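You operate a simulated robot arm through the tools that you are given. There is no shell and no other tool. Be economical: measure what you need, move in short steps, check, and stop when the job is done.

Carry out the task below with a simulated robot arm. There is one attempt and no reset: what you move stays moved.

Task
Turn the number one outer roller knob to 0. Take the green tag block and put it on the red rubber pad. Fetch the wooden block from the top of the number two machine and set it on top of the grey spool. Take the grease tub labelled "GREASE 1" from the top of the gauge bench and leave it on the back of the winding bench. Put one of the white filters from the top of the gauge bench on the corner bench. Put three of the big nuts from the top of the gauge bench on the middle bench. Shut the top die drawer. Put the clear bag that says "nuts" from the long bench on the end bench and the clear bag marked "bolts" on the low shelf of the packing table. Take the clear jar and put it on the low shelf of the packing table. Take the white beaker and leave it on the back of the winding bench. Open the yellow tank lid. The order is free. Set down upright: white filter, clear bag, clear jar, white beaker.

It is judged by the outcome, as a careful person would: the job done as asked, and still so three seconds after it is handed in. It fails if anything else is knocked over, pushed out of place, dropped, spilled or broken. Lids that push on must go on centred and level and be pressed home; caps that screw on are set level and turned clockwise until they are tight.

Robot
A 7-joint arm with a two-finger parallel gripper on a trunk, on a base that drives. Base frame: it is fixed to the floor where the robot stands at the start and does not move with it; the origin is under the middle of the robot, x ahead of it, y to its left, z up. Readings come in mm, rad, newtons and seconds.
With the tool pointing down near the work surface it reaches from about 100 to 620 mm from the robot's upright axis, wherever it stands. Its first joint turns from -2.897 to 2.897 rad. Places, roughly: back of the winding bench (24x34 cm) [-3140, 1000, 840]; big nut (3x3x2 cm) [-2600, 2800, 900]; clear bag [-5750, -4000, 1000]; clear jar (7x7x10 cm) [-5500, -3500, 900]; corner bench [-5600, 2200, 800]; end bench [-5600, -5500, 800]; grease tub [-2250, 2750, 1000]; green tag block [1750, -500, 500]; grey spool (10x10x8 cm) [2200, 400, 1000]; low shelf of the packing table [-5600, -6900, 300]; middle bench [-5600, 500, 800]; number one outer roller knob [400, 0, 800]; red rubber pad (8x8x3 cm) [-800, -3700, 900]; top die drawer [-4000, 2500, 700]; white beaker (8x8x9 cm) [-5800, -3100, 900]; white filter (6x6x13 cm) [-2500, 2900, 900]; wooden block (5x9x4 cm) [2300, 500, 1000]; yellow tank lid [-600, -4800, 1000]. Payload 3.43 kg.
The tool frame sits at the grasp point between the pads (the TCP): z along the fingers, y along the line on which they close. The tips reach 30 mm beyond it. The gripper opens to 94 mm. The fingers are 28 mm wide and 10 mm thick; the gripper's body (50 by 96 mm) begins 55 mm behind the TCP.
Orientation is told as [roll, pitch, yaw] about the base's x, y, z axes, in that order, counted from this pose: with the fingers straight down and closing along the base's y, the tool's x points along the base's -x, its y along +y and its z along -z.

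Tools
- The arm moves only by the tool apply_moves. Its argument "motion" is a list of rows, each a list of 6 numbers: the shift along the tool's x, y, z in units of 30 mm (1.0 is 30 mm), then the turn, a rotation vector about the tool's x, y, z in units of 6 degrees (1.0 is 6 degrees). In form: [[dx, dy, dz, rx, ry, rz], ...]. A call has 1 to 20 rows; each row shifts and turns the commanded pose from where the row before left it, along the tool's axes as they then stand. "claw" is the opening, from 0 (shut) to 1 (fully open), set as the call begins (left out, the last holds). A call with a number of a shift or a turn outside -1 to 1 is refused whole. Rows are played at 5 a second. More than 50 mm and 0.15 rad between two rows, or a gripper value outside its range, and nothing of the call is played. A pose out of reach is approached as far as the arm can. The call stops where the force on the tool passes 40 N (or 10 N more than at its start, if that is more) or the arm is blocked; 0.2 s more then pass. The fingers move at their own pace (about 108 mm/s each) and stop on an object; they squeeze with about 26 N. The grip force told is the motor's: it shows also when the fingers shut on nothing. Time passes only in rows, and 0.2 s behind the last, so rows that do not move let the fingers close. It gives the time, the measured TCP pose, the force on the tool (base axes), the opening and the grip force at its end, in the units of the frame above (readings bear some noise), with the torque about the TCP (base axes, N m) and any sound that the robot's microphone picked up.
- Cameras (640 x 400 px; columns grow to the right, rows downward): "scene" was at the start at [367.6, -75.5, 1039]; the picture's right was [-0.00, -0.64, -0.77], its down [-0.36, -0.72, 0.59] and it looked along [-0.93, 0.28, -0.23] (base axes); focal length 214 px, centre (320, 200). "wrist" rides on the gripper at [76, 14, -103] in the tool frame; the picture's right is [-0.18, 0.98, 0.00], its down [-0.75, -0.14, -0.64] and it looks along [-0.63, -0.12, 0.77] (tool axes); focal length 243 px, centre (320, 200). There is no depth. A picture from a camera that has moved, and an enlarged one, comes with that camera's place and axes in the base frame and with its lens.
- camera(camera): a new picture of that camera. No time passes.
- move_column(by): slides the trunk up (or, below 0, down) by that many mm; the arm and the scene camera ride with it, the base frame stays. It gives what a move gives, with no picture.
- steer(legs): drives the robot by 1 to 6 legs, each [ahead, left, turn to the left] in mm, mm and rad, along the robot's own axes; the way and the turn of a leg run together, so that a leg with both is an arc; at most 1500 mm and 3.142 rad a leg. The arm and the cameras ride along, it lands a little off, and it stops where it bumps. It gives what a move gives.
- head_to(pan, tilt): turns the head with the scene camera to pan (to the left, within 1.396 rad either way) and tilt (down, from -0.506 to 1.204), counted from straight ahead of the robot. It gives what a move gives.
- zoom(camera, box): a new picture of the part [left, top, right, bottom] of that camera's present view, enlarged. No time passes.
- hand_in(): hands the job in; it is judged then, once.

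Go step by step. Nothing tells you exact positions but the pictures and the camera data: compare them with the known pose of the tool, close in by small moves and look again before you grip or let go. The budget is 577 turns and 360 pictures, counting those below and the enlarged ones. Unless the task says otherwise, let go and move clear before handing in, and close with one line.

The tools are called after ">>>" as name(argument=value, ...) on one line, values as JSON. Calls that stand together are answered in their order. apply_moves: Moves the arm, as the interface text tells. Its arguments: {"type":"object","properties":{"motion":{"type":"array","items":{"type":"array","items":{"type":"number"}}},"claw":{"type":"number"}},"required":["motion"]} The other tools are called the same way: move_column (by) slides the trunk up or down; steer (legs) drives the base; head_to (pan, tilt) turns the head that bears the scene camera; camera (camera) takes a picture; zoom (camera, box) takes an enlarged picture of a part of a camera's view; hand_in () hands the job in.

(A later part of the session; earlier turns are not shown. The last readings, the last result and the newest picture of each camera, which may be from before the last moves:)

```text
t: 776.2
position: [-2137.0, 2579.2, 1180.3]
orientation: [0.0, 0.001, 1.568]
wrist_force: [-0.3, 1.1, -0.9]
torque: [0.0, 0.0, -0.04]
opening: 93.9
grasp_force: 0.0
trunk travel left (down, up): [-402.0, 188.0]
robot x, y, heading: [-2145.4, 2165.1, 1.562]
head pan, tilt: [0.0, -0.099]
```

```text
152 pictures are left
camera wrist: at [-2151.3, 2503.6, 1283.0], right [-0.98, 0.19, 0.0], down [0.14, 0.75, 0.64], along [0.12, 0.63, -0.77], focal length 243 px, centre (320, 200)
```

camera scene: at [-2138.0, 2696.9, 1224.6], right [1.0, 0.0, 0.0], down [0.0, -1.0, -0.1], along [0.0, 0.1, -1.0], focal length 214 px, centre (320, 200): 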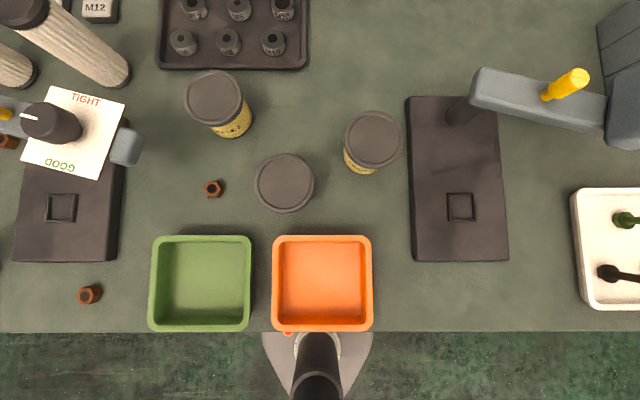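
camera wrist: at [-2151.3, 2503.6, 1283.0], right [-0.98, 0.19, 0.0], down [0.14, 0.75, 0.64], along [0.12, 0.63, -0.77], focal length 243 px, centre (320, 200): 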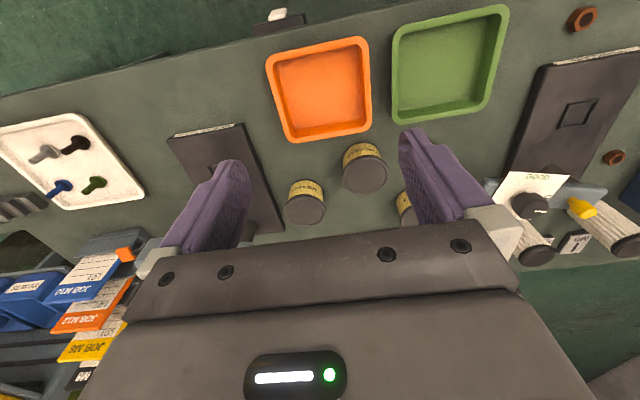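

>>> apply_moves(motion=[[-1, -1, 0, 0, 0, 0], [-1, -1, 0, 0, 0, 0], [-1, -0.7, 0, 0, 0, 0], [-1, 0, 1, 0, 0, 0], [-1, 0, 1, 0, 0, 0], [-1, 0, 1, 0, 0, 0], [-1, 0, 1, 0, 0, 0], [-1, 0, 1, 0, 0, 0], [-0.2, 0, 0.6, 0, 0, 0]])

>>> head_to(pan=0, tilt=0.4)

>>> camera(camera="scene")

>>> camera(camera="wrist")

```text
t: 778.2
position: [-2055.1, 2823.9, 1012.0]
orientation: [-0.001, 0.0, 1.568]
wrist_force: [0.8, 0.2, 0.3]
torque: [0.01, -0.02, -0.01]
opening: 94.0
grasp_force: 0.0
trunk travel left (down, up): [-402.0, 188.0]
robot x, y, heading: [-2148.9, 2165.4, 1.562]
head pan, tilt: [0.0, -0.099]
```

```text
t: 779.2
position: [-2054.8, 2823.9, 1013.1]
orientation: [-0.002, 0.002, 1.568]
wrist_force: [-0.2, 0.0, -0.2]
torque: [0.01, 0.0, -0.02]
opening: 93.4
grasp_force: 0.0
trunk travel left (down, up): [-402.0, 188.0]
robot x, y, heading: [-2149.6, 2164.5, 1.562]
head pan, tilt: [0.0, 0.4]
```

```text
151 pictures are left
camera scene: at [-2056.7, 2895.1, 1050.8], right [1.0, 0.0, 0.0], down [0.0, -0.92, 0.39], along [0.0, -0.39, -0.92], focal length 214 px, centre (320, 200)
```

scene: 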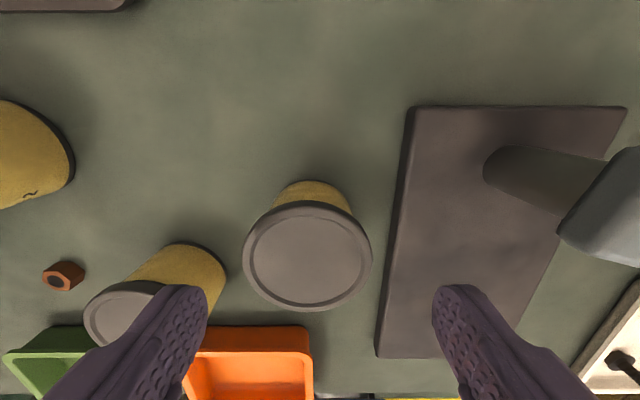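

```text
150 pictures are left
camera wrist: at [-2069.8, 2747.7, 1114.8], right [-0.98, 0.19, 0.0], down [0.14, 0.75, 0.64], along [0.12, 0.63, -0.77], focal length 243 px, centre (320, 200)
```

wrist: 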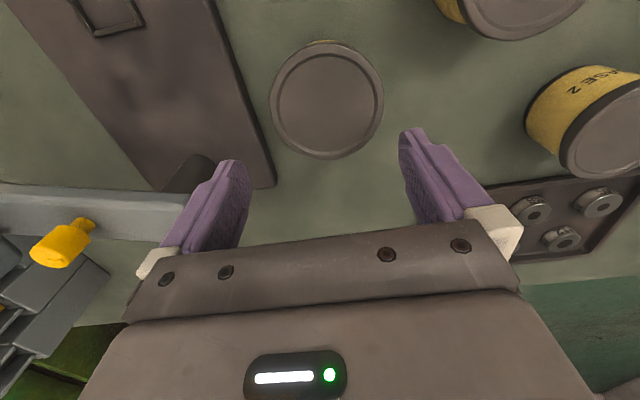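

>>> apply_moves(motion=[[0.63, 0.3, 0, 0, 0, 0], [0, 0, 1, 0, 0, 0]])

>>> camera(camera="scene")

>>> camera(camera="wrist")

```text
t: 779.8
position: [-2065.9, 2807.5, 980.5]
orientation: [-0.002, 0.002, 1.567]
wrist_force: [0.1, 1.2, 0.4]
torque: [-0.02, 0.03, -0.01]
opening: 94.0
grasp_force: 0.0
trunk travel left (down, up): [-402.0, 188.0]
robot x, y, heading: [-2147.4, 2166.0, 1.567]
head pan, tilt: [0.0, 0.4]
```

```text
149 pictures are left
camera scene: at [-2066.2, 2879.1, 1018.4], right [1.0, 0.0, 0.0], down [0.0, -0.92, 0.39], along [0.0, -0.39, -0.92], focal length 214 px, centre (320, 200)
```

scene: 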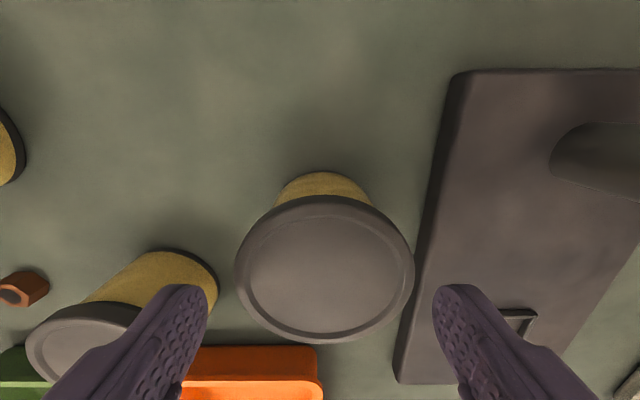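

```text
148 pictures are left
camera wrist: at [-2079.4, 2731.8, 1082.4], right [-0.98, 0.19, 0.0], down [0.14, 0.75, 0.64], along [0.12, 0.63, -0.77], focal length 243 px, centre (320, 200)
```

wrist: 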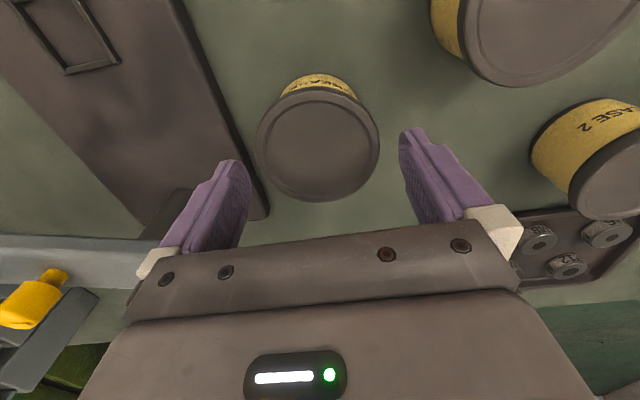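

>>> apply_moves(motion=[[0, -0.1, 0.5, 0, 0, 0], [0, 0, 0.5, 0, 0, 0], [0, 0, 0.5, 0, 0, 0], [0, 0, 0.45, 0, 0, 0]])

>>> camera(camera="scene")

>>> apply_moves(motion=[[0, 0, 0, 0, 0, 0], [0, 0, 0, 0, 0, 0], [0, 0, 0, 0, 0, 0]], claw=0.6)

```text
t: 780.8
position: [-2061.4, 2805.5, 923.1]
orientation: [-0.003, 0.002, 1.567]
wrist_force: [0.2, -0.4, -0.3]
torque: [-0.03, -0.04, 0.01]
opening: 93.9
grasp_force: 0.0
trunk travel left (down, up): [-402.0, 188.0]
robot x, y, heading: [-2151.6, 2159.2, 1.565]
head pan, tilt: [0.0, 0.4]
```

```text
147 pictures are left
camera scene: at [-2062.0, 2877.7, 961.8], right [1.0, 0.0, 0.0], down [0.0, -0.92, 0.39], along [0.0, -0.39, -0.92], focal length 214 px, centre (320, 200)
```

scene: 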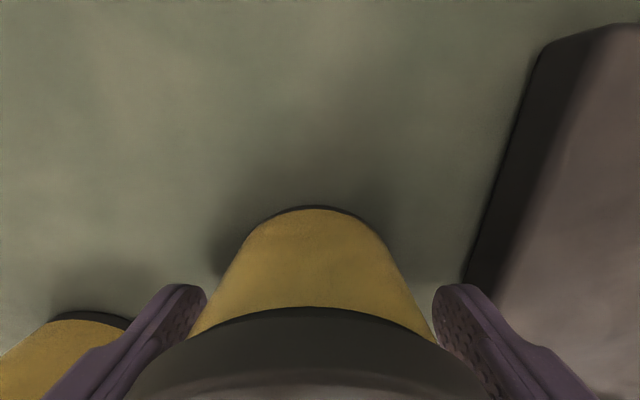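

```text
t: 781.6
position: [-2062.6, 2805.7, 923.4]
orientation: [-0.002, 0.001, 1.568]
wrist_force: [-3.4, 3.0, 3.2]
torque: [0.11, -0.05, 0.05]
opening: 83.9
grasp_force: 26.1
trunk travel left (down, up): [-402.0, 188.0]
robot x, y, heading: [-2148.9, 2161.6, 1.563]
head pan, tilt: [0.0, 0.4]
```

Gripped at 84 mm. Lift a little and check that tub and lid come together.

>>> apply_moves(motion=[[0, 0, -0.5, 0, 0, 0], [0, 0, -0.5, 0, 0, 0]])

>>> camera(camera="scene")

>>> camera(camera="wrist")

```text
t: 782.2
position: [-2060.9, 2805.3, 954.0]
orientation: [-0.003, 0.002, 1.568]
wrist_force: [0.0, 0.3, -3.5]
torque: [0.04, -0.02, 0.03]
opening: 83.7
grasp_force: 25.6
trunk travel left (down, up): [-402.0, 188.0]
robot x, y, heading: [-2145.8, 2157.8, 1.561]
head pan, tilt: [0.0, 0.4]
```

```text
146 pictures are left
camera scene: at [-2062.8, 2876.8, 991.8], right [1.0, 0.0, 0.0], down [0.0, -0.92, 0.39], along [0.0, -0.39, -0.92], focal length 214 px, centre (320, 200)
```

scene: 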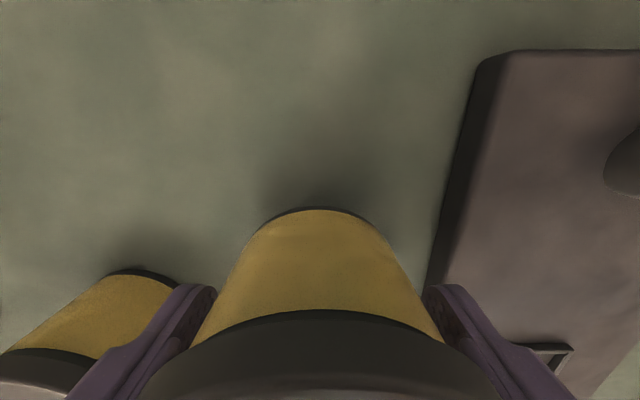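

```text
145 pictures are left
camera wrist: at [-2076.0, 2729.5, 1055.8], right [-0.98, 0.19, 0.0], down [0.14, 0.75, 0.64], along [0.12, 0.63, -0.77], focal length 243 px, centre (320, 200)
```

wrist: 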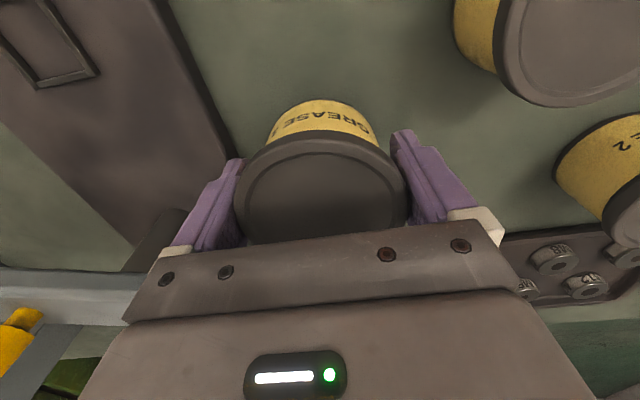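

Tub and lid lift together. Carry it to the winding bench's back.

>>> apply_moves(motion=[[0, 0, -1, 0, 0, 0], [0, 0, -1, 0, 0, 0], [0, 0, -1, 0, 0, 0], [0, 0, -1, 0, 0, 0], [0, 0, -1, 0, 0, 0], [0, 0, -1, 0, 0, 0], [0, 0, -1, 0, 0, 0], [1, 0, 0, 0, 0, 0], [1, 0, 0, 0, 0, 0], [1, 0, 0, 0, 0, 0], [1, 0, 0, 0, 0, 0], [1, 0, 0, 0, 0, 0], [1, 0.9, 0, 0, 0, 0], [1, 0.9, 0, 0, 0, 0], [0.5, 0.9, 0, 0, 0, 0]])

>>> steer(legs=[[-500, 0, 0], [0, 0, 3.141], [0, -920, 0]])

>>> head_to(pan=0, tilt=-0.3)

>>> camera(camera="scene")

```text
t: 785.4
position: [-2143.0, 2581.9, 1162.1]
orientation: [-0.004, 0.003, 1.566]
wrist_force: [-0.8, -0.3, -2.5]
torque: [0.0, -0.03, 0.01]
opening: 83.7
grasp_force: 26.0
trunk travel left (down, up): [-402.0, 188.0]
robot x, y, heading: [-2147.9, 2160.8, 1.565]
head pan, tilt: [0.0, 0.4]
```

```text
t: 800.1
position: [-3062.7, 1218.6, 1162.0]
orientation: [-0.001, 0.0, -1.546]
wrist_force: [-0.2, 0.0, -2.9]
torque: [0.02, -0.03, -0.02]
opening: 83.6
grasp_force: 25.4
trunk travel left (down, up): [-402.0, 188.0]
robot x, y, heading: [-3066.5, 1636.3, -1.547]
head pan, tilt: [0.0, 0.4]
```

```text
t: 801.2
position: [-3061.6, 1218.6, 1161.5]
orientation: [-0.001, 0.002, -1.548]
wrist_force: [0.5, 0.5, -2.9]
torque: [0.0, -0.01, -0.01]
opening: 83.7
grasp_force: 25.9
trunk travel left (down, up): [-402.0, 188.0]
robot x, y, heading: [-3066.5, 1637.7, -1.554]
head pan, tilt: [0.0, -0.3]
```

```text
144 pictures are left
camera scene: at [-3060.0, 1081.4, 1214.5], right [-1.0, -0.02, 0.0], down [-0.02, 0.96, -0.29], along [0.01, -0.29, -0.96], focal length 214 px, centre (320, 200)
```

scene: 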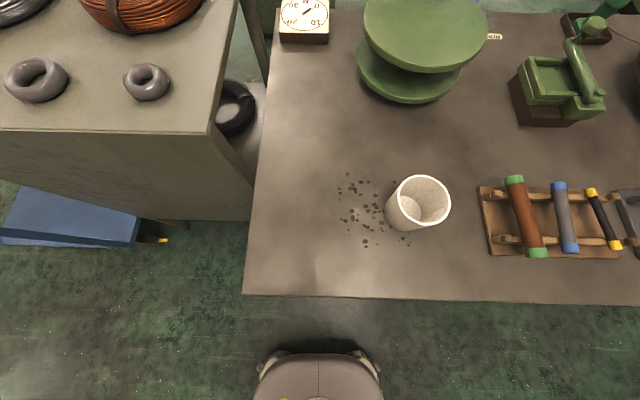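

>>> steer(legs=[[100, 0, 0]])

>>> apply_moves(motion=[[-1, 0, 0, 0, 0, 0], [-1, 0, 0, 0, 0, 0], [-1, 0, 1, 0, 0, 0], [-0.77, -0.2, 1, 0, 0, 0], [0, 0, 1, 0, 0, 0], [0, 0, 1, 0, 0, 0], [0, 0, 1, 0, 0, 0], [0, 0, 1, 0, 0, 0], [0, 0, 1, 0, 0, 0]])

>>> head_to(pan=0, tilt=0.4)

>>> camera(camera="scene")

```text
t: 802.4
position: [-3060.6, 1116.0, 1162.8]
orientation: [-0.002, 0.003, -1.549]
wrist_force: [-0.3, -0.1, -3.4]
torque: [0.06, 0.03, -0.01]
opening: 83.6
grasp_force: 25.9
trunk travel left (down, up): [-402.0, 188.0]
robot x, y, heading: [-3064.4, 1536.6, -1.551]
head pan, tilt: [0.0, -0.3]
```

```text
t: 804.4
position: [-3064.8, 1004.1, 953.9]
orientation: [-0.002, 0.002, -1.546]
wrist_force: [0.4, 0.0, -3.9]
torque: [0.02, -0.03, 0.03]
opening: 83.5
grasp_force: 26.4
trunk travel left (down, up): [-402.0, 188.0]
robot x, y, heading: [-3062.8, 1535.8, -1.544]
head pan, tilt: [0.0, -0.3]
```

```text
t: 805.4
position: [-3064.8, 1004.2, 954.4]
orientation: [-0.002, 0.001, -1.548]
wrist_force: [-0.4, 0.4, -3.2]
torque: [0.01, 0.0, 0.0]
opening: 83.9
grasp_force: 25.6
trunk travel left (down, up): [-402.0, 188.0]
robot x, y, heading: [-3064.1, 1535.2, -1.545]
head pan, tilt: [0.0, 0.4]
```

```text
143 pictures are left
camera scene: at [-3063.9, 930.5, 991.7], right [-1.0, -0.02, 0.0], down [-0.02, 0.92, 0.39], along [-0.01, 0.39, -0.92], focal length 214 px, centre (320, 200)
```

scene: 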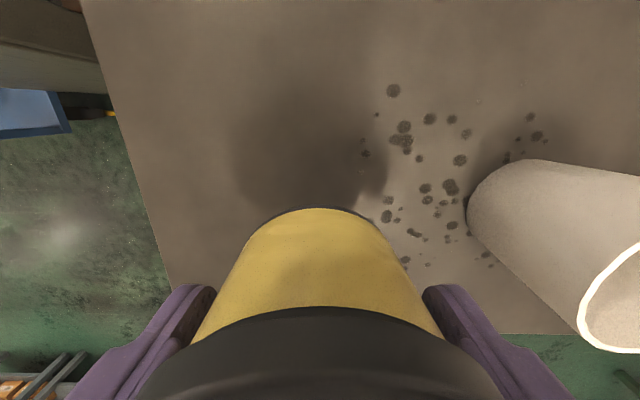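

>>> apply_moves(motion=[[0, 0, 0.5, 0, 0, 0], [0, 0, 0.3, 0, 0, 0], [0, 0, 0.1, 0, 0, 0], [0, 0, 0.1, 0, 0, 0], [0, 0, 0.1, 0, 0, 0], [0, 0, 0, 0, 0, 0]])

```text
t: 806.8
position: [-3062.4, 1004.3, 918.5]
orientation: [-0.002, 0.001, -1.549]
wrist_force: [-0.4, 1.4, -3.8]
torque: [0.03, 0.0, 0.03]
opening: 83.9
grasp_force: 25.9
trunk travel left (down, up): [-402.0, 188.0]
robot x, y, heading: [-3065.0, 1533.5, -1.553]
head pan, tilt: [0.0, 0.4]
```

>>> apply_moves(motion=[[0, 0, 0.1, 0, 0, 0], [0, 0, 0.1, 0, 0, 0], [0, 0, 0.1, 0, 0, 0], [0, 0, 0, 0, 0, 0]])

```text
t: 807.8
position: [-3062.8, 1004.0, 910.2]
orientation: [-0.002, 0.002, -1.548]
wrist_force: [-0.1, 0.5, -2.2]
torque: [0.03, 0.02, 0.02]
opening: 83.7
grasp_force: 25.7
trunk travel left (down, up): [-402.0, 188.0]
robot x, y, heading: [-3063.8, 1534.4, -1.549]
head pan, tilt: [0.0, 0.4]
```

>>> apply_moves(motion=[[0, 0, 0.08, 0, 0, 0], [0, 0, 0.08, 0, 0, 0], [0, 0, 0.08, 0, 0, 0], [0, 0, 0, 0, 0, 0]])

```text
t: 808.8
position: [-3063.3, 1003.3, 903.1]
orientation: [-0.002, 0.001, -1.548]
wrist_force: [-0.2, -0.4, -2.8]
torque: [0.0, 0.0, 0.01]
opening: 83.7
grasp_force: 25.8
trunk travel left (down, up): [-402.0, 188.0]
robot x, y, heading: [-3064.7, 1534.4, -1.548]
head pan, tilt: [0.0, 0.4]
```

>>> apply_moves(motion=[[0, 0, 0.08, 0, 0, 0], [0, 0, 0.08, 0, 0, 0], [0, 0, 0.08, 0, 0, 0], [0, 0, 0, 0, 0, 0]])

>>> camera(camera="scene")

```text
t: 809.8
position: [-3063.0, 1004.1, 897.2]
orientation: [-0.002, 0.001, -1.547]
wrist_force: [-0.1, 0.8, -2.3]
torque: [0.0, -0.01, -0.01]
opening: 83.7
grasp_force: 25.5
trunk travel left (down, up): [-402.0, 188.0]
robot x, y, heading: [-3065.3, 1539.1, -1.549]
head pan, tilt: [0.0, 0.4]
```

```text
142 pictures are left
camera scene: at [-3063.1, 929.4, 934.3], right [-1.0, -0.02, 0.0], down [-0.02, 0.92, 0.39], along [-0.01, 0.39, -0.92], focal length 214 px, centre (320, 200)
```

scene: 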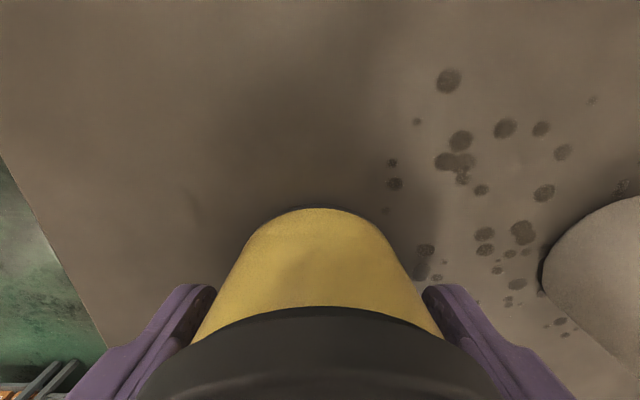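

>>> apply_moves(motion=[[0, 0, 0.07, 0, 0, 0], [0, 0, 0.07, 0, 0, 0], [0, 0, 0, 0, 0, 0]])

```text
t: 810.6
position: [-3062.8, 1003.4, 893.3]
orientation: [-0.002, 0.001, -1.545]
wrist_force: [1.9, 0.2, 14.3]
torque: [0.05, 0.13, -0.01]
opening: 83.8
grasp_force: 26.3
trunk travel left (down, up): [-402.0, 188.0]
robot x, y, heading: [-3067.5, 1535.7, -1.551]
head pan, tilt: [0.0, 0.4]
```

>>> apply_moves(motion=[[0, 0, -0.03, 0, 0, 0], [0, 0, 0, 0, 0, 0]])

>>> apply_moves(motion=[[0, 0, 0, 0, 0, 0], [0, 0, 0, 0, 0, 0], [0, 0, -0.5, 0, 0, 0], [0, 0, -1, 0, 0, 0], [0, 0, -1, 0, 0, 0], [0, 0, -1, 0, 0, 0], [0, 0, -1, 0, 0, 0], [0, 0, -1, 0, 0, 0], [0, 0, -1, 0, 0, 0], [1, 0, 0, 0, 0, 0], [1, 0, 0, 0, 0, 0], [1, 0, 0, 0, 0, 0]], claw=1)

>>> camera(camera="wrist")

```text
t: 811.2
position: [-3063.5, 1005.8, 893.4]
orientation: [0.0, 0.003, -1.547]
wrist_force: [3.0, -1.8, 5.1]
torque: [-0.33, -0.1, 0.12]
opening: 83.6
grasp_force: 26.0
trunk travel left (down, up): [-402.0, 188.0]
robot x, y, heading: [-3064.2, 1536.0, -1.546]
head pan, tilt: [0.0, 0.4]
```

```text
t: 813.8
position: [-3065.5, 1096.2, 1085.9]
orientation: [-0.001, 0.0, -1.549]
wrist_force: [-0.6, 0.2, 0.6]
torque: [-0.01, 0.02, 0.02]
opening: 93.9
grasp_force: 0.1
trunk travel left (down, up): [-402.0, 188.0]
robot x, y, heading: [-3061.7, 1536.5, -1.551]
head pan, tilt: [0.0, 0.4]
```

```text
141 pictures are left
camera wrist: at [-3052.4, 1172.2, 1188.6], right [0.99, -0.16, 0.0], down [-0.12, -0.76, 0.64], along [-0.1, -0.63, -0.77], focal length 243 px, centre (320, 200)
```

wrist: 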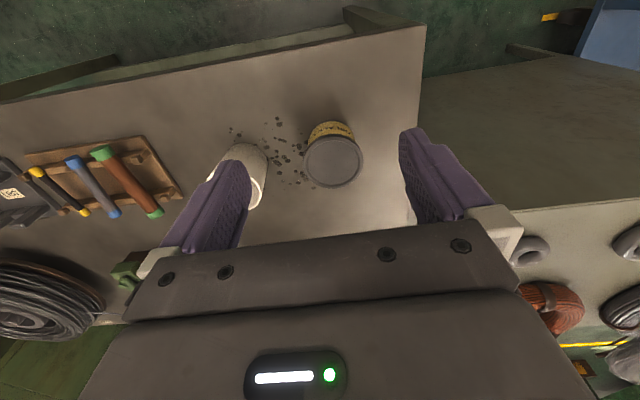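

Both items are on the winding bench's back. Next, a white filter (front one at about (−2664, 2619)) from the gauge bench.

>>> apply_moves(motion=[[0, 0, -1, 0, 0, 0], [0, 0, -1, 0, 0, 0], [0, 0, -1, 0, 0, 0]])

>>> steer(legs=[[-130, 0, 0], [0, 0, 3.12], [0, -400, 0], [420, 0, 0]])

>>> head_to(pan=0, tilt=-0.1)

>>> camera(camera="scene")

>>> camera(camera="wrist")

```text
t: 814.6
position: [-3063.5, 1095.4, 1177.8]
orientation: [-0.002, 0.001, -1.546]
wrist_force: [-0.7, 0.7, -0.7]
torque: [0.02, 0.02, 0.0]
opening: 94.1
grasp_force: 0.0
trunk travel left (down, up): [-402.0, 188.0]
robot x, y, heading: [-3066.3, 1535.6, -1.549]
head pan, tilt: [0.0, 0.4]
```

```text
t: 827.5
position: [-2641.4, 2533.2, 1176.1]
orientation: [-0.002, 0.001, 1.556]
wrist_force: [-0.6, 0.0, -0.7]
torque: [-0.04, 0.02, -0.01]
opening: 94.2
grasp_force: 0.0
trunk travel left (down, up): [-402.0, 188.0]
robot x, y, heading: [-2657.6, 2090.7, 1.553]
head pan, tilt: [0.0, 0.4]
```

```text
t: 828.5
position: [-2641.9, 2530.6, 1177.4]
orientation: [-0.001, 0.002, 1.557]
wrist_force: [-0.2, -0.7, 0.1]
torque: [0.01, 0.03, -0.02]
opening: 93.6
grasp_force: 0.1
trunk travel left (down, up): [-402.0, 188.0]
robot x, y, heading: [-2656.2, 2091.1, 1.552]
head pan, tilt: [0.0, -0.099]
```

```text
140 pictures are left
camera scene: at [-2642.7, 2648.7, 1220.2], right [1.0, -0.01, 0.0], down [-0.01, -1.0, -0.1], along [0.0, 0.1, -1.0], focal length 214 px, centre (320, 200)
```

scene: 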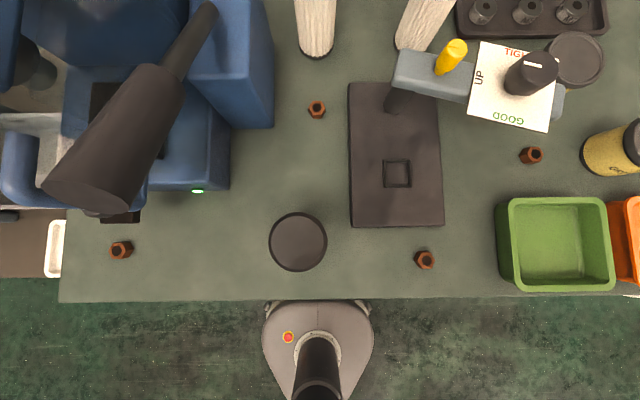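

```text
139 pictures are left
camera wrist: at [-2658.1, 2455.8, 1278.7], right [-0.98, 0.2, 0.0], down [0.15, 0.75, 0.64], along [0.13, 0.63, -0.77], focal length 243 px, centre (320, 200)
```

wrist: 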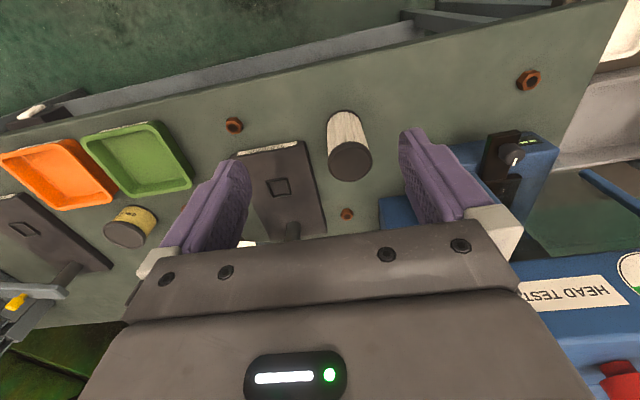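

>>> apply_moves(motion=[[-1, 0.81, 0, 0, 0, 0], [-1, 0, 0, 0, 0, 0], [-1, 0, 0, 0, 0, 0], [-0.23, 0, 1, 0, 0, 0], [0, 0, 1, 0, 0, 0], [0, 0, 1, 0, 0, 0], [0, 0, 0.6, 0, 0, 0]])

>>> head_to(pan=0, tilt=0.4)

>>> camera(camera="scene")

```text
t: 830.1
position: [-2665.2, 2627.9, 1067.9]
orientation: [-0.001, 0.002, 1.558]
wrist_force: [0.1, 0.9, 0.3]
torque: [-0.01, -0.01, 0.0]
opening: 94.0
grasp_force: 0.1
trunk travel left (down, up): [-402.0, 188.0]
robot x, y, heading: [-2657.4, 2091.6, 1.545]
head pan, tilt: [0.0, -0.099]
```

```text
t: 831.0
position: [-2665.0, 2628.5, 1067.7]
orientation: [-0.002, 0.004, 1.556]
wrist_force: [0.1, 0.4, 0.2]
torque: [0.03, 0.0, 0.0]
opening: 94.2
grasp_force: 0.1
trunk travel left (down, up): [-402.0, 188.0]
robot x, y, heading: [-2657.3, 2093.6, 1.551]
head pan, tilt: [0.0, 0.4]
```

```text
138 pictures are left
camera scene: at [-2666.0, 2700.0, 1105.6], right [1.0, -0.01, 0.0], down [-0.01, -0.92, 0.39], along [0.0, -0.39, -0.92], focal length 214 px, centre (320, 200)
```

scene: 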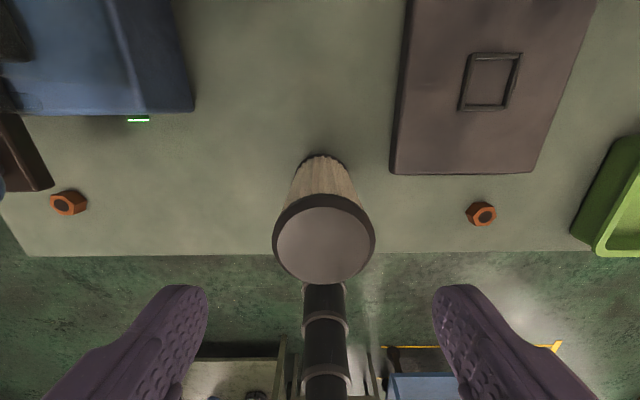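

>>> apply_moves(motion=[[0, -0.05, 1, 0, 0, 0], [0, 0, 1, 0, 0, 0], [0, 0, 1, 0, 0, 0], [0, 0, 0.6, 0, 0, 0]], claw=0.9)

>>> apply_moves(motion=[[0, 0, 0, 0, 0, 0], [0, 0, 0, 0, 0, 0], [0, 0, 0, 0, 0, 0]], claw=0.3)

>>> apply_moves(motion=[[0, 0, -1, 0, 0, 0], [0, 0, -1, 0, 0, 0], [0, 0, -1, 0, 0, 0], [0, 0, -1, 0, 0, 0], [0, 0, -1, 0, 0, 0], [0, 0, -1, 0, 0, 0], [0, 0, -1, 0, 0, 0], [0, 0, -1, 0, 0, 0], [1, 0, 0, 0, 0, 0], [1, 0, 0, 0, 0, 0], [1, 0, 0, 0, 0, 0], [1, 0, 0, 0, 0, 0]])

>>> camera(camera="wrist")

```text
t: 832.0
position: [-2663.6, 2626.6, 959.6]
orientation: [-0.002, 0.001, 1.555]
wrist_force: [0.5, 0.6, 0.4]
torque: [0.03, -0.01, 0.0]
opening: 84.5
grasp_force: 0.0
trunk travel left (down, up): [-402.0, 188.0]
robot x, y, heading: [-2655.7, 2090.7, 1.553]
head pan, tilt: [0.0, 0.4]
```

```text
t: 832.8
position: [-2664.5, 2626.2, 959.4]
orientation: [-0.002, 0.0, 1.556]
wrist_force: [-0.7, 0.5, -0.7]
torque: [-0.02, 0.01, 0.03]
opening: 60.6
grasp_force: 26.5
trunk travel left (down, up): [-402.0, 188.0]
robot x, y, heading: [-2659.1, 2089.4, 1.554]
head pan, tilt: [0.0, 0.4]
```

```text
t: 835.4
position: [-2666.6, 2507.3, 1198.6]
orientation: [-0.002, 0.0, 1.557]
wrist_force: [-0.2, -0.2, -0.7]
torque: [0.01, 0.01, 0.0]
opening: 60.7
grasp_force: 26.1
trunk travel left (down, up): [-402.0, 188.0]
robot x, y, heading: [-2655.9, 2088.1, 1.552]
head pan, tilt: [0.0, 0.4]
```

```text
137 pictures are left
camera wrist: at [-2681.6, 2431.6, 1300.2], right [-0.98, 0.2, 0.0], down [0.15, 0.75, 0.64], along [0.13, 0.63, -0.77], focal length 243 px, centre (320, 200)
```

wrist: 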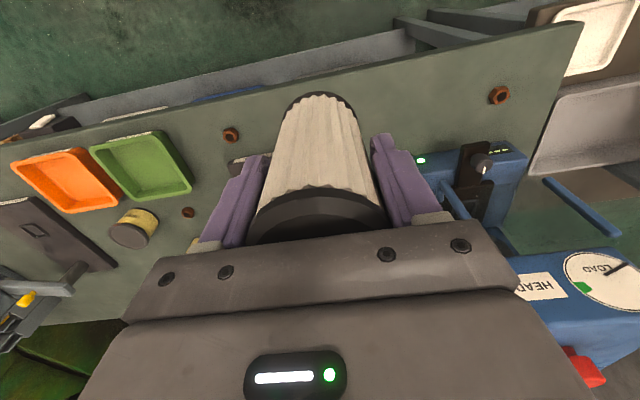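

Filter held. Drive to the corner bench at the far left.

>>> steer(legs=[[-440, 0, 0], [0, 0, 1.589], [1500, 0, 0], [480, 0, 0], [0, -550, 0]])

>>> head_to(pan=0, tilt=-0.5)

>>> camera(camera="scene")

```text
t: 854.1
position: [-5079.6, 2159.6, 1198.0]
orientation: [-0.003, 0.001, -3.109]
wrist_force: [0.1, 0.4, -0.9]
torque: [-0.03, -0.02, -0.06]
opening: 59.7
grasp_force: 25.6
trunk travel left (down, up): [-402.0, 188.0]
robot x, y, heading: [-4661.0, 2189.8, -3.106]
head pan, tilt: [0.0, 0.4]
```

```text
t: 855.3
position: [-5079.4, 2158.8, 1198.9]
orientation: [-0.002, 0.002, -3.109]
wrist_force: [-0.5, -0.3, 0.1]
torque: [0.01, -0.02, -0.03]
opening: 60.0
grasp_force: 25.8
trunk travel left (down, up): [-402.0, 188.0]
robot x, y, heading: [-4662.6, 2189.4, -3.117]
head pan, tilt: [0.0, -0.499]
```

```text
136 pictures are left
camera scene: at [-5231.4, 2152.8, 1261.5], right [-0.03, 1.0, 0.0], down [0.88, 0.03, -0.48], along [-0.48, -0.01, -0.88], focal length 214 px, centre (320, 200)
```

scene: 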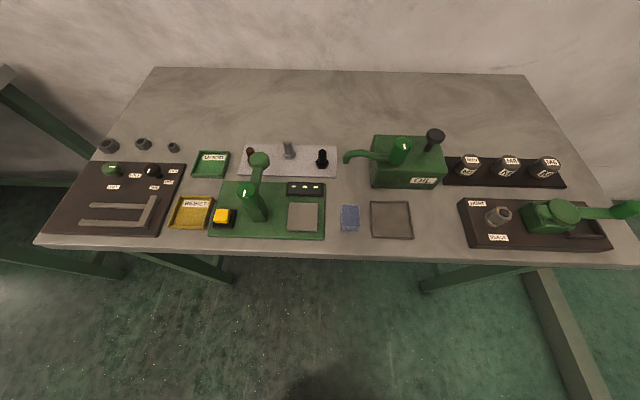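

The corner bench's back area at about (−5715, 2080) is free. Drive in and place the filter there.

>>> steer(legs=[[520, 0, -0.03]])

>>> head_to(pan=0, tilt=0)

>>> camera(camera="scene")

```text
t: 858.4
position: [-5605.9, 2157.0, 1198.2]
orientation: [-0.001, 0.0, -3.125]
wrist_force: [-0.6, 0.5, -0.8]
torque: [-0.02, -0.01, -0.01]
opening: 59.5
grasp_force: 26.1
trunk travel left (down, up): [-402.0, 188.0]
robot x, y, heading: [-5185.6, 2177.4, -3.128]
head pan, tilt: [0.0, -0.499]
```

```text
t: 859.3
position: [-5603.5, 2155.1, 1197.0]
orientation: [-0.002, 0.001, -3.126]
wrist_force: [0.4, -0.1, -0.2]
torque: [-0.01, 0.01, 0.02]
opening: 59.4
grasp_force: 25.9
trunk travel left (down, up): [-402.0, 188.0]
robot x, y, heading: [-5187.0, 2177.3, -3.129]
head pan, tilt: [0.0, 0.0]
```

```text
135 pictures are left
camera scene: at [-5715.7, 2152.1, 1238.7], right [-0.02, 1.0, 0.0], down [1.0, 0.02, 0.0], along [0.0, 0.0, -1.0], focal length 214 px, centre (320, 200)
```

scene: 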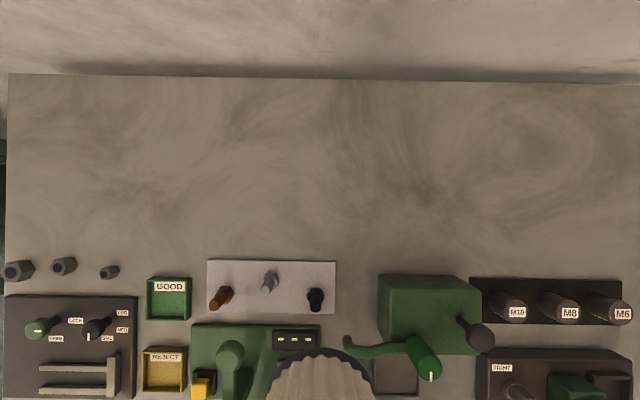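

>>> apply_moves(motion=[[-1, 1, 0, 0, 0, 0], [-1, 0.33, 0, 0, 0, 0], [-1, 0, 1, 0, 0, 0], [0, 0, 1, 0, 0, 0], [0, 0, 1, 0, 0, 0], [0, 0, 1, 0, 0, 0], [0, 0, 1, 0, 0, 0], [0, 0, 1, 0, 0, 0], [0, 0, 1, 0, 0, 0], [0, 0, 1, 0, 0, 0]])

>>> apply_moves(motion=[[0, 0, 0.2, 0, 0, 0], [0, 0, 0.1, 0, 0, 0], [0, 0, 0.1, 0, 0, 0], [0, 0, 0.1, 0, 0, 0], [0, 0, 0, 0, 0, 0]])

```text
t: 861.5
position: [-5692.8, 2113.7, 958.4]
orientation: [-0.002, 0.002, -3.125]
wrist_force: [-1.0, -0.2, -1.6]
torque: [-0.03, -0.01, -0.01]
opening: 59.5
grasp_force: 26.6
trunk travel left (down, up): [-402.0, 188.0]
robot x, y, heading: [-5187.2, 2176.7, -3.129]
head pan, tilt: [0.0, 0.0]
```

```text
t: 862.7
position: [-5693.4, 2114.9, 943.0]
orientation: [-0.002, 0.003, -3.126]
wrist_force: [0.6, -0.1, -1.2]
torque: [-0.03, -0.01, 0.0]
opening: 59.5
grasp_force: 26.1
trunk travel left (down, up): [-402.0, 188.0]
robot x, y, heading: [-5184.7, 2176.7, -3.136]
head pan, tilt: [0.0, 0.0]
```

>>> apply_moves(motion=[[0, 0, 0.1, 0, 0, 0], [0, 0, 0.08, 0, 0, 0], [0, 0, 0.08, 0, 0, 0], [0, 0, 0, 0, 0, 0]])

>>> camera(camera="wrist")

```text
t: 863.7
position: [-5693.0, 2115.2, 935.4]
orientation: [0.001, 0.001, -3.127]
wrist_force: [0.2, 0.0, -2.0]
torque: [-0.01, 0.0, 0.01]
opening: 59.4
grasp_force: 26.1
trunk travel left (down, up): [-402.0, 188.0]
robot x, y, heading: [-5186.6, 2179.7, -3.13]
head pan, tilt: [0.0, 0.0]
```

```text
134 pictures are left
camera wrist: at [-5616.1, 2101.8, 1036.9], right [-0.17, -0.99, 0.0], down [-0.76, 0.13, 0.64], along [-0.63, 0.11, -0.77], focal length 243 px, centre (320, 200)
```

wrist: 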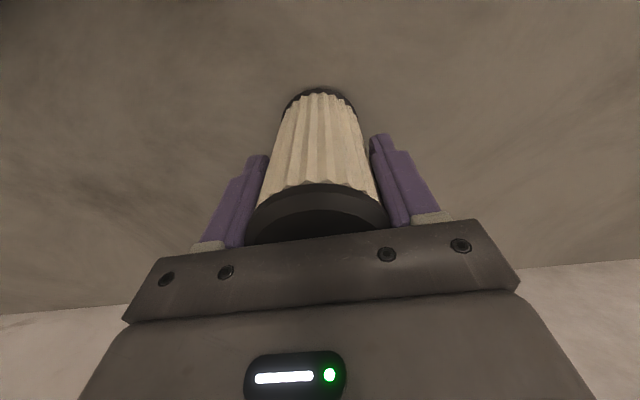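

>>> apply_moves(motion=[[0, 0, 0.08, 0, 0, 0], [0, 0, 0.08, 0, 0, 0], [0, 0, 0, 0, 0, 0]])

```text
t: 864.5
position: [-5692.5, 2115.0, 930.4]
orientation: [-0.003, 0.001, -3.125]
wrist_force: [0.5, 0.1, -0.5]
torque: [-0.02, 0.01, -0.01]
opening: 59.5
grasp_force: 26.0
trunk travel left (down, up): [-402.0, 188.0]
robot x, y, heading: [-5187.1, 2174.8, -3.128]
head pan, tilt: [0.0, 0.0]
```

>>> apply_moves(motion=[[0, 0, 0.08, 0, 0, 0], [0, 0, 0.08, 0, 0, 0], [0, 0, 0, 0, 0, 0]])

```text
t: 865.3
position: [-5693.7, 2116.7, 926.6]
orientation: [-0.002, -0.002, -3.126]
wrist_force: [-3.8, 3.2, 20.1]
torque: [-0.06, -0.01, -0.08]
opening: 59.5
grasp_force: 26.6
trunk travel left (down, up): [-402.0, 188.0]
robot x, y, heading: [-5188.0, 2178.0, -3.13]
head pan, tilt: [0.0, 0.0]
```

Contact. Release and lift away.

>>> apply_moves(motion=[[0, 0, -0.03, 0, 0, 0], [0, 0, 0, 0, 0, 0]])

>>> apply_moves(motion=[[0, 0, 0, 0, 0, 0], [0, 0, 0, 0, 0, 0], [0, 0, -0.5, 0, 0, 0], [0, 0, -1, 0, 0, 0], [0, 0, -1, 0, 0, 0], [0, 0, -1, 0, 0, 0], [0, 0, -1, 0, 0, 0], [0, 0, -1, 0, 0, 0], [0, 0, -1, 0, 0, 0], [0, 0, -1, 0, 0, 0], [0, 0, -1, 0, 0, 0]], claw=0.9)

>>> camera(camera="wrist")

```text
t: 865.9
position: [-5692.2, 2114.8, 926.8]
orientation: [-0.004, 0.001, -3.125]
wrist_force: [-3.0, 2.7, 13.2]
torque: [-0.1, 0.17, -0.08]
opening: 59.4
grasp_force: 26.0
trunk travel left (down, up): [-402.0, 188.0]
robot x, y, heading: [-5189.0, 2175.6, -3.132]
head pan, tilt: [0.0, 0.0]
```

```text
t: 868.3
position: [-5692.7, 2112.8, 1181.4]
orientation: [-0.001, 0.0, -3.125]
wrist_force: [0.3, 0.7, 0.0]
torque: [-0.01, -0.02, -0.03]
opening: 84.4
grasp_force: 0.1
trunk travel left (down, up): [-402.0, 188.0]
robot x, y, heading: [-5185.7, 2176.6, -3.132]
head pan, tilt: [0.0, 0.0]
```

```text
133 pictures are left
camera wrist: at [-5617.3, 2100.0, 1283.8], right [-0.17, -0.99, 0.0], down [-0.76, 0.13, 0.64], along [-0.63, 0.11, -0.77], focal length 243 px, centre (320, 200)
```

wrist: 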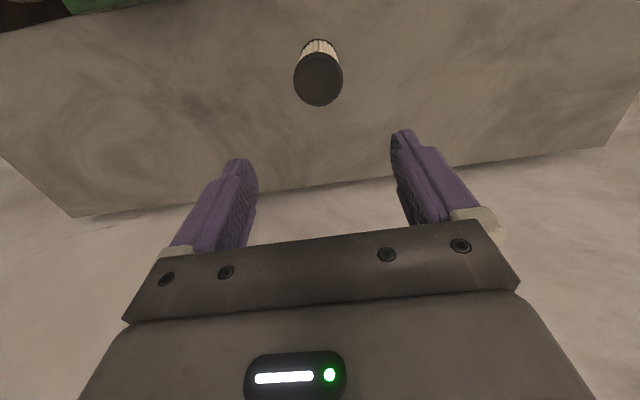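

Filter stands upright. Next, the open top die drawer near (−4000, 2500): drive in front of it, facing +y.

>>> apply_moves(motion=[[1, 0, 0, 0, 0, 0], [1, 0, 0, 0, 0, 0], [1, 0, 0, 0, 0, 0]], claw=0)

>>> steer(legs=[[-560, 0, 0], [0, 450, 0], [0, 0, -1.58], [0, -620, 0]])

>>> head_to(pan=0, tilt=-0.5)

>>> camera(camera="scene")

```text
t: 869.1
position: [-5602.0, 2115.0, 1181.7]
orientation: [-0.001, 0.001, -3.127]
wrist_force: [-0.5, 0.0, 0.5]
torque: [0.02, 0.04, 0.0]
opening: 0.0
grasp_force: 25.7
trunk travel left (down, up): [-402.0, 188.0]
robot x, y, heading: [-5184.7, 2178.7, -3.132]
head pan, tilt: [0.0, 0.0]
```

```text
t: 881.6
position: [-4050.2, 2150.3, 1181.7]
orientation: [-0.001, 0.001, 1.577]
wrist_force: [-1.1, 0.3, -0.1]
torque: [-0.02, 0.0, 0.03]
opening: 0.1
grasp_force: 26.0
trunk travel left (down, up): [-402.0, 188.0]
robot x, y, heading: [-3994.8, 1734.1, 1.567]
head pan, tilt: [0.0, 0.0]
```

```text
t: 882.5
position: [-4052.4, 2148.9, 1182.2]
orientation: [-0.002, 0.002, 1.577]
wrist_force: [-0.7, 0.5, 0.0]
torque: [0.0, 0.0, 0.01]
opening: 0.3
grasp_force: 25.5
trunk travel left (down, up): [-402.0, 188.0]
robot x, y, heading: [-3995.6, 1734.5, 1.578]
head pan, tilt: [0.0, -0.499]
```

```text
132 pictures are left
camera scene: at [-4054.3, 2297.9, 1245.3], right [1.0, 0.0, 0.0], down [0.01, -0.88, -0.48], along [0.0, 0.48, -0.88], focal length 214 px, centre (320, 200)
```

scene: 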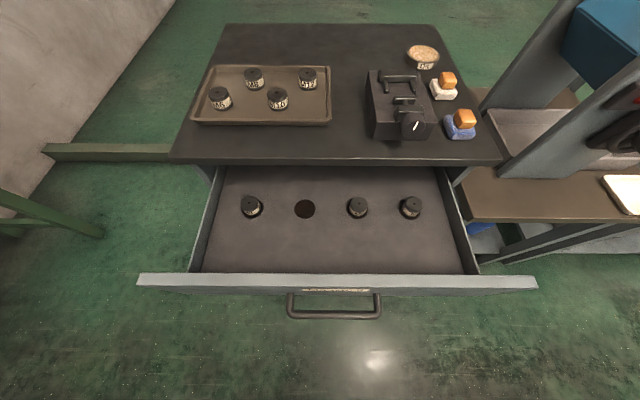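

The drawer front is at about y 2365, needing ~255 mm of push at z≈740. I'll back off, set the gripper horizontal and closed, and lower.

>>> steer(legs=[[-300, 0, 0]])

>>> apply_moves(motion=[[-1, 0, 0, 0, 0, 0], [-1, 0, 0, 0, 0, 0], [-1, 0, 0, 0, 0, 0], [-1, 0, 0, 0, 0, 0], [0, 0, 0, 0, -1, 0], [0, 0, 0, 0, -1, 0], [0, 0, 0, 0, -1, 0], [0, 0, 0, 0, -1, 0], [0, 0, 0, 0, -1, 0], [0, 0, 0, 0, -1, 0], [0, 0, 0, 0, -1, 0], [0, 0, 0, 0, -1, 0], [0, 0, 0, 0, -1, 0], [0, 0, 0, 0, -1, 0], [0, 0, 0, 0, -1, 0], [0, 0, 0, 0, -1, 0], [0, 0, 0, 0, -1, 0], [0, 0, 0, 0, -1, 0], [0, 0, 0, 0, -1, 0]])

>>> move_column(by=-300)

>>> head_to(pan=0, tilt=0.3)

>>> camera(camera="scene")

```text
t: 884.6
position: [-4051.6, 1847.6, 1182.4]
orientation: [-0.001, 0.0, 1.574]
wrist_force: [0.7, -0.3, 0.8]
torque: [0.03, -0.02, -0.01]
opening: 0.0
grasp_force: 25.4
trunk travel left (down, up): [-402.0, 188.0]
robot x, y, heading: [-3995.2, 1433.1, 1.572]
head pan, tilt: [0.0, -0.499]
```

```text
t: 888.6
position: [-4052.8, 1970.2, 1181.2]
orientation: [-1.652, -1.57, -3.058]
wrist_force: [0.1, -0.8, 0.2]
torque: [-0.05, 0.02, -0.03]
opening: 0.1
grasp_force: 26.1
trunk travel left (down, up): [-402.0, 188.0]
robot x, y, heading: [-3996.3, 1433.3, 1.574]
head pan, tilt: [0.0, -0.499]
```

```text
t: 891.6
position: [-4051.1, 1968.5, 881.3]
orientation: [-0.834, -1.567, 2.409]
wrist_force: [0.4, 0.0, 0.2]
torque: [0.0, -0.01, -0.02]
opening: 0.0
grasp_force: 26.7
trunk travel left (down, up): [-102.0, 488.0]
robot x, y, heading: [-3991.3, 1427.6, 1.575]
head pan, tilt: [0.0, -0.499]
```

```text
t: 892.7
position: [-4052.3, 1969.8, 881.0]
orientation: [-0.811, -1.57, 2.387]
wrist_force: [0.0, 0.2, -0.5]
torque: [0.03, 0.0, -0.03]
opening: 0.0
grasp_force: 26.1
trunk travel left (down, up): [-102.0, 488.0]
robot x, y, heading: [-3993.6, 1431.9, 1.573]
head pan, tilt: [0.0, 0.3]
```

```text
131 pictures are left
camera scene: at [-4053.5, 1931.0, 964.4], right [1.0, 0.0, 0.0], down [0.0, -0.3, -0.96], along [0.0, 0.96, -0.3], focal length 214 px, centre (320, 200)
```

scene: 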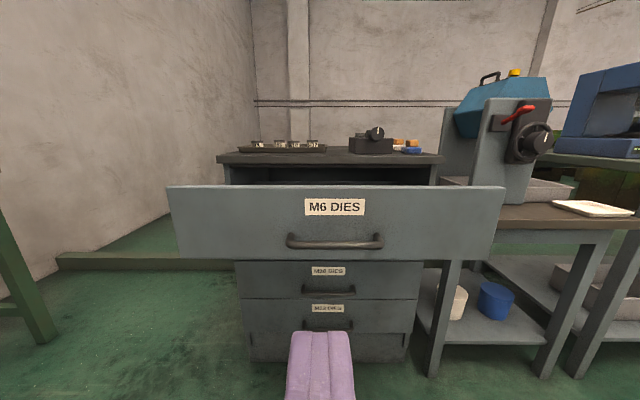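

>>> apply_moves(motion=[[1, -1, 0, 0, 0, 0], [1, 0, 0, 0, 0, 0], [1, 0, 0, 0, 0, 0]])

>>> steer(legs=[[320, 0, 0]])

>>> camera(camera="scene")

```text
t: 893.5
position: [-4022.1, 1969.9, 791.4]
orientation: [-0.849, -1.569, 2.424]
wrist_force: [-0.7, -0.7, -0.1]
torque: [-0.01, -0.01, -0.02]
opening: 0.0
grasp_force: 26.4
trunk travel left (down, up): [-102.0, 488.0]
robot x, y, heading: [-3993.1, 1434.9, 1.571]
head pan, tilt: [0.0, 0.3]
```

```text
t: 895.6
position: [-4023.1, 2281.0, 792.0]
orientation: [-0.801, -1.569, 2.376]
wrist_force: [-0.7, -0.8, -0.4]
torque: [0.03, -0.03, -0.03]
opening: 0.0
grasp_force: 26.1
trunk travel left (down, up): [-102.0, 488.0]
robot x, y, heading: [-3997.0, 1741.8, 1.577]
head pan, tilt: [0.0, 0.3]
```

```text
130 pictures are left
camera scene: at [-4024.4, 2242.8, 875.2], right [1.0, 0.01, 0.0], down [0.0, -0.3, -0.95], along [-0.01, 0.95, -0.3], focal length 214 px, centre (320, 200)
```

scene: 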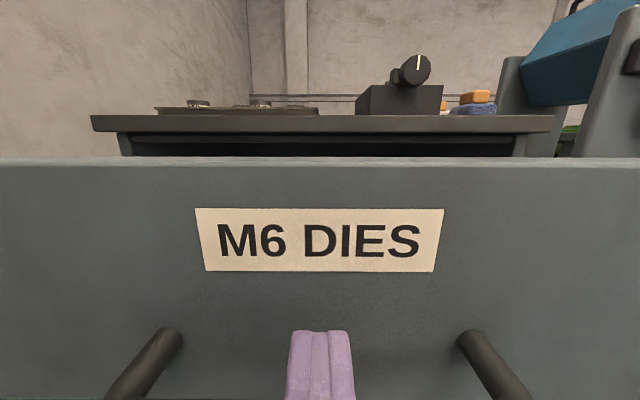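

>>> apply_moves(motion=[[0, 0, 0.7, 0, 0, 0], [0, 0, 0.7, 0, 0, 0], [0, 0, 0.7, 0, 0, 0], [0, 0, 0.7, 0, 0, 0], [0, 0, 0.7, 0, 0, 0], [0, 0, 0.7, 0, 0, 0], [0, 0, 0.7, 0, 0, 0], [0, 0, 0.7, 0, 0, 0]])

>>> camera(camera="scene")

```text
t: 897.4
position: [-4023.1, 2450.4, 791.5]
orientation: [-0.661, -1.569, 2.237]
wrist_force: [-0.1, -1.2, -0.1]
torque: [0.01, -0.03, -0.01]
opening: 0.3
grasp_force: 25.7
trunk travel left (down, up): [-102.0, 488.0]
robot x, y, heading: [-3998.0, 1740.6, 1.577]
head pan, tilt: [0.0, 0.3]
```

```text
129 pictures are left
camera scene: at [-4025.5, 2412.5, 875.3], right [1.0, 0.01, 0.0], down [0.0, -0.3, -0.95], along [0.0, 0.95, -0.3], focal length 214 px, centre (320, 200)
```

scene: 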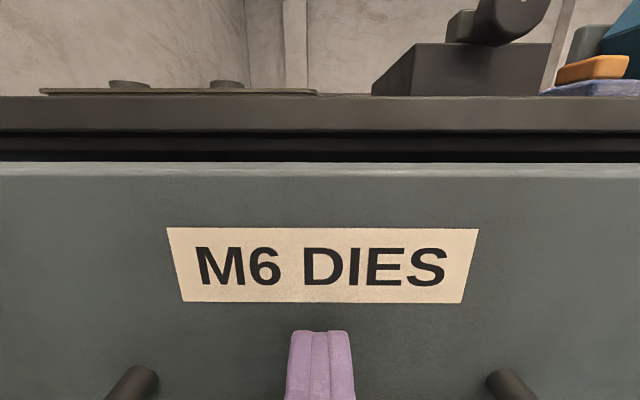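

>>> steer(legs=[[70, 0, 0]])

>>> apply_moves(motion=[[0, 0, 0.5, 0, 0, 0], [0, 0, 0.5, 0, 0, 0], [0, 0, 0.3, 0, 0, 0]])

>>> camera(camera="scene")

```text
t: 898.4
position: [-4023.2, 2519.3, 792.7]
orientation: [-0.746, -1.571, 2.324]
wrist_force: [0.1, -0.4, 0.3]
torque: [-0.03, 0.0, 0.02]
opening: 0.0
grasp_force: 26.5
trunk travel left (down, up): [-102.0, 488.0]
robot x, y, heading: [-3993.3, 1813.0, 1.574]
head pan, tilt: [0.0, 0.3]
```

```text
t: 899.2
position: [-4024.9, 2559.3, 791.8]
orientation: [-0.967, -1.568, 2.547]
wrist_force: [-0.4, -1.5, 0.6]
torque: [0.01, 0.04, 0.0]
opening: 0.0
grasp_force: 26.3
trunk travel left (down, up): [-102.0, 488.0]
robot x, y, heading: [-3993.4, 1811.0, 1.578]
head pan, tilt: [0.0, 0.3]
```

```text
128 pictures are left
camera scene: at [-4026.0, 2522.2, 875.7], right [1.0, 0.01, 0.0], down [0.0, -0.3, -0.95], along [0.0, 0.95, -0.3], focal length 214 px, centre (320, 200)
```

scene: 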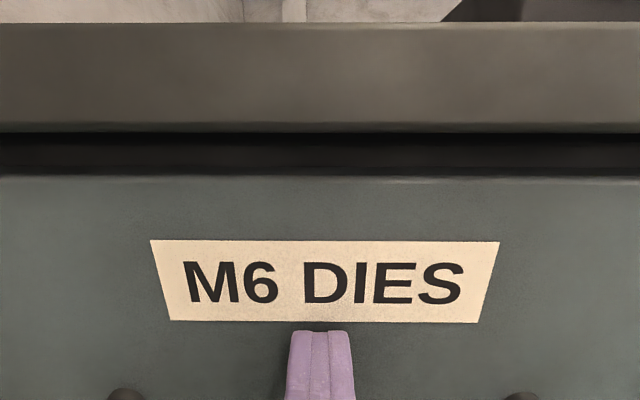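

>>> apply_moves(motion=[[0, 0, -0.7, 0, 0, 0], [0, 0, -0.7, 0, 0, 0], [0, 0, -0.6, 0, 0, 0]])

>>> steer(legs=[[60, 0, 0]])

>>> apply_moves(motion=[[0, 0, 0.3, 0, 0, 0], [0, 0, 0.3, 0, 0, 0], [0, 0, 0.3, 0, 0, 0], [0, 0, 0.2, 0, 0, 0], [0, 0, 0.2, 0, 0, 0], [0, 0, 0.2, 0, 0, 0], [0, 0, 0.2, 0, 0, 0], [0, 0, 0.2, 0, 0, 0]])

```text
t: 900.0
position: [-4024.9, 2499.3, 792.9]
orientation: [-0.998, -1.57, 2.575]
wrist_force: [0.4, -0.3, -0.4]
torque: [0.01, 0.0, -0.02]
opening: 0.1
grasp_force: 26.0
trunk travel left (down, up): [-102.0, 488.0]
robot x, y, heading: [-3994.9, 1815.2, 1.568]
head pan, tilt: [0.0, 0.3]
```

```text
t: 901.0
position: [-4022.9, 2559.2, 792.2]
orientation: [-0.754, -1.571, 2.327]
wrist_force: [0.0, -0.7, -0.1]
torque: [-0.01, 0.02, 0.01]
opening: 0.0
grasp_force: 25.8
trunk travel left (down, up): [-102.0, 488.0]
robot x, y, heading: [-3994.1, 1870.1, 1.572]
head pan, tilt: [0.0, 0.3]
```

```text
t: 901.5
position: [-4023.9, 2561.6, 791.8]
orientation: [-0.764, -1.57, 2.341]
wrist_force: [0.1, -29.7, 16.2]
torque: [0.79, -0.03, -0.12]
opening: 0.0
grasp_force: 25.6
trunk travel left (down, up): [-102.0, 488.0]
robot x, y, heading: [-3992.2, 1868.3, 1.574]
head pan, tilt: [0.0, 0.3]
stopped in row 2: the force on the tool passed its limit at 54 N (the readings are from after the stop); the commanded pose is now the measured one
```

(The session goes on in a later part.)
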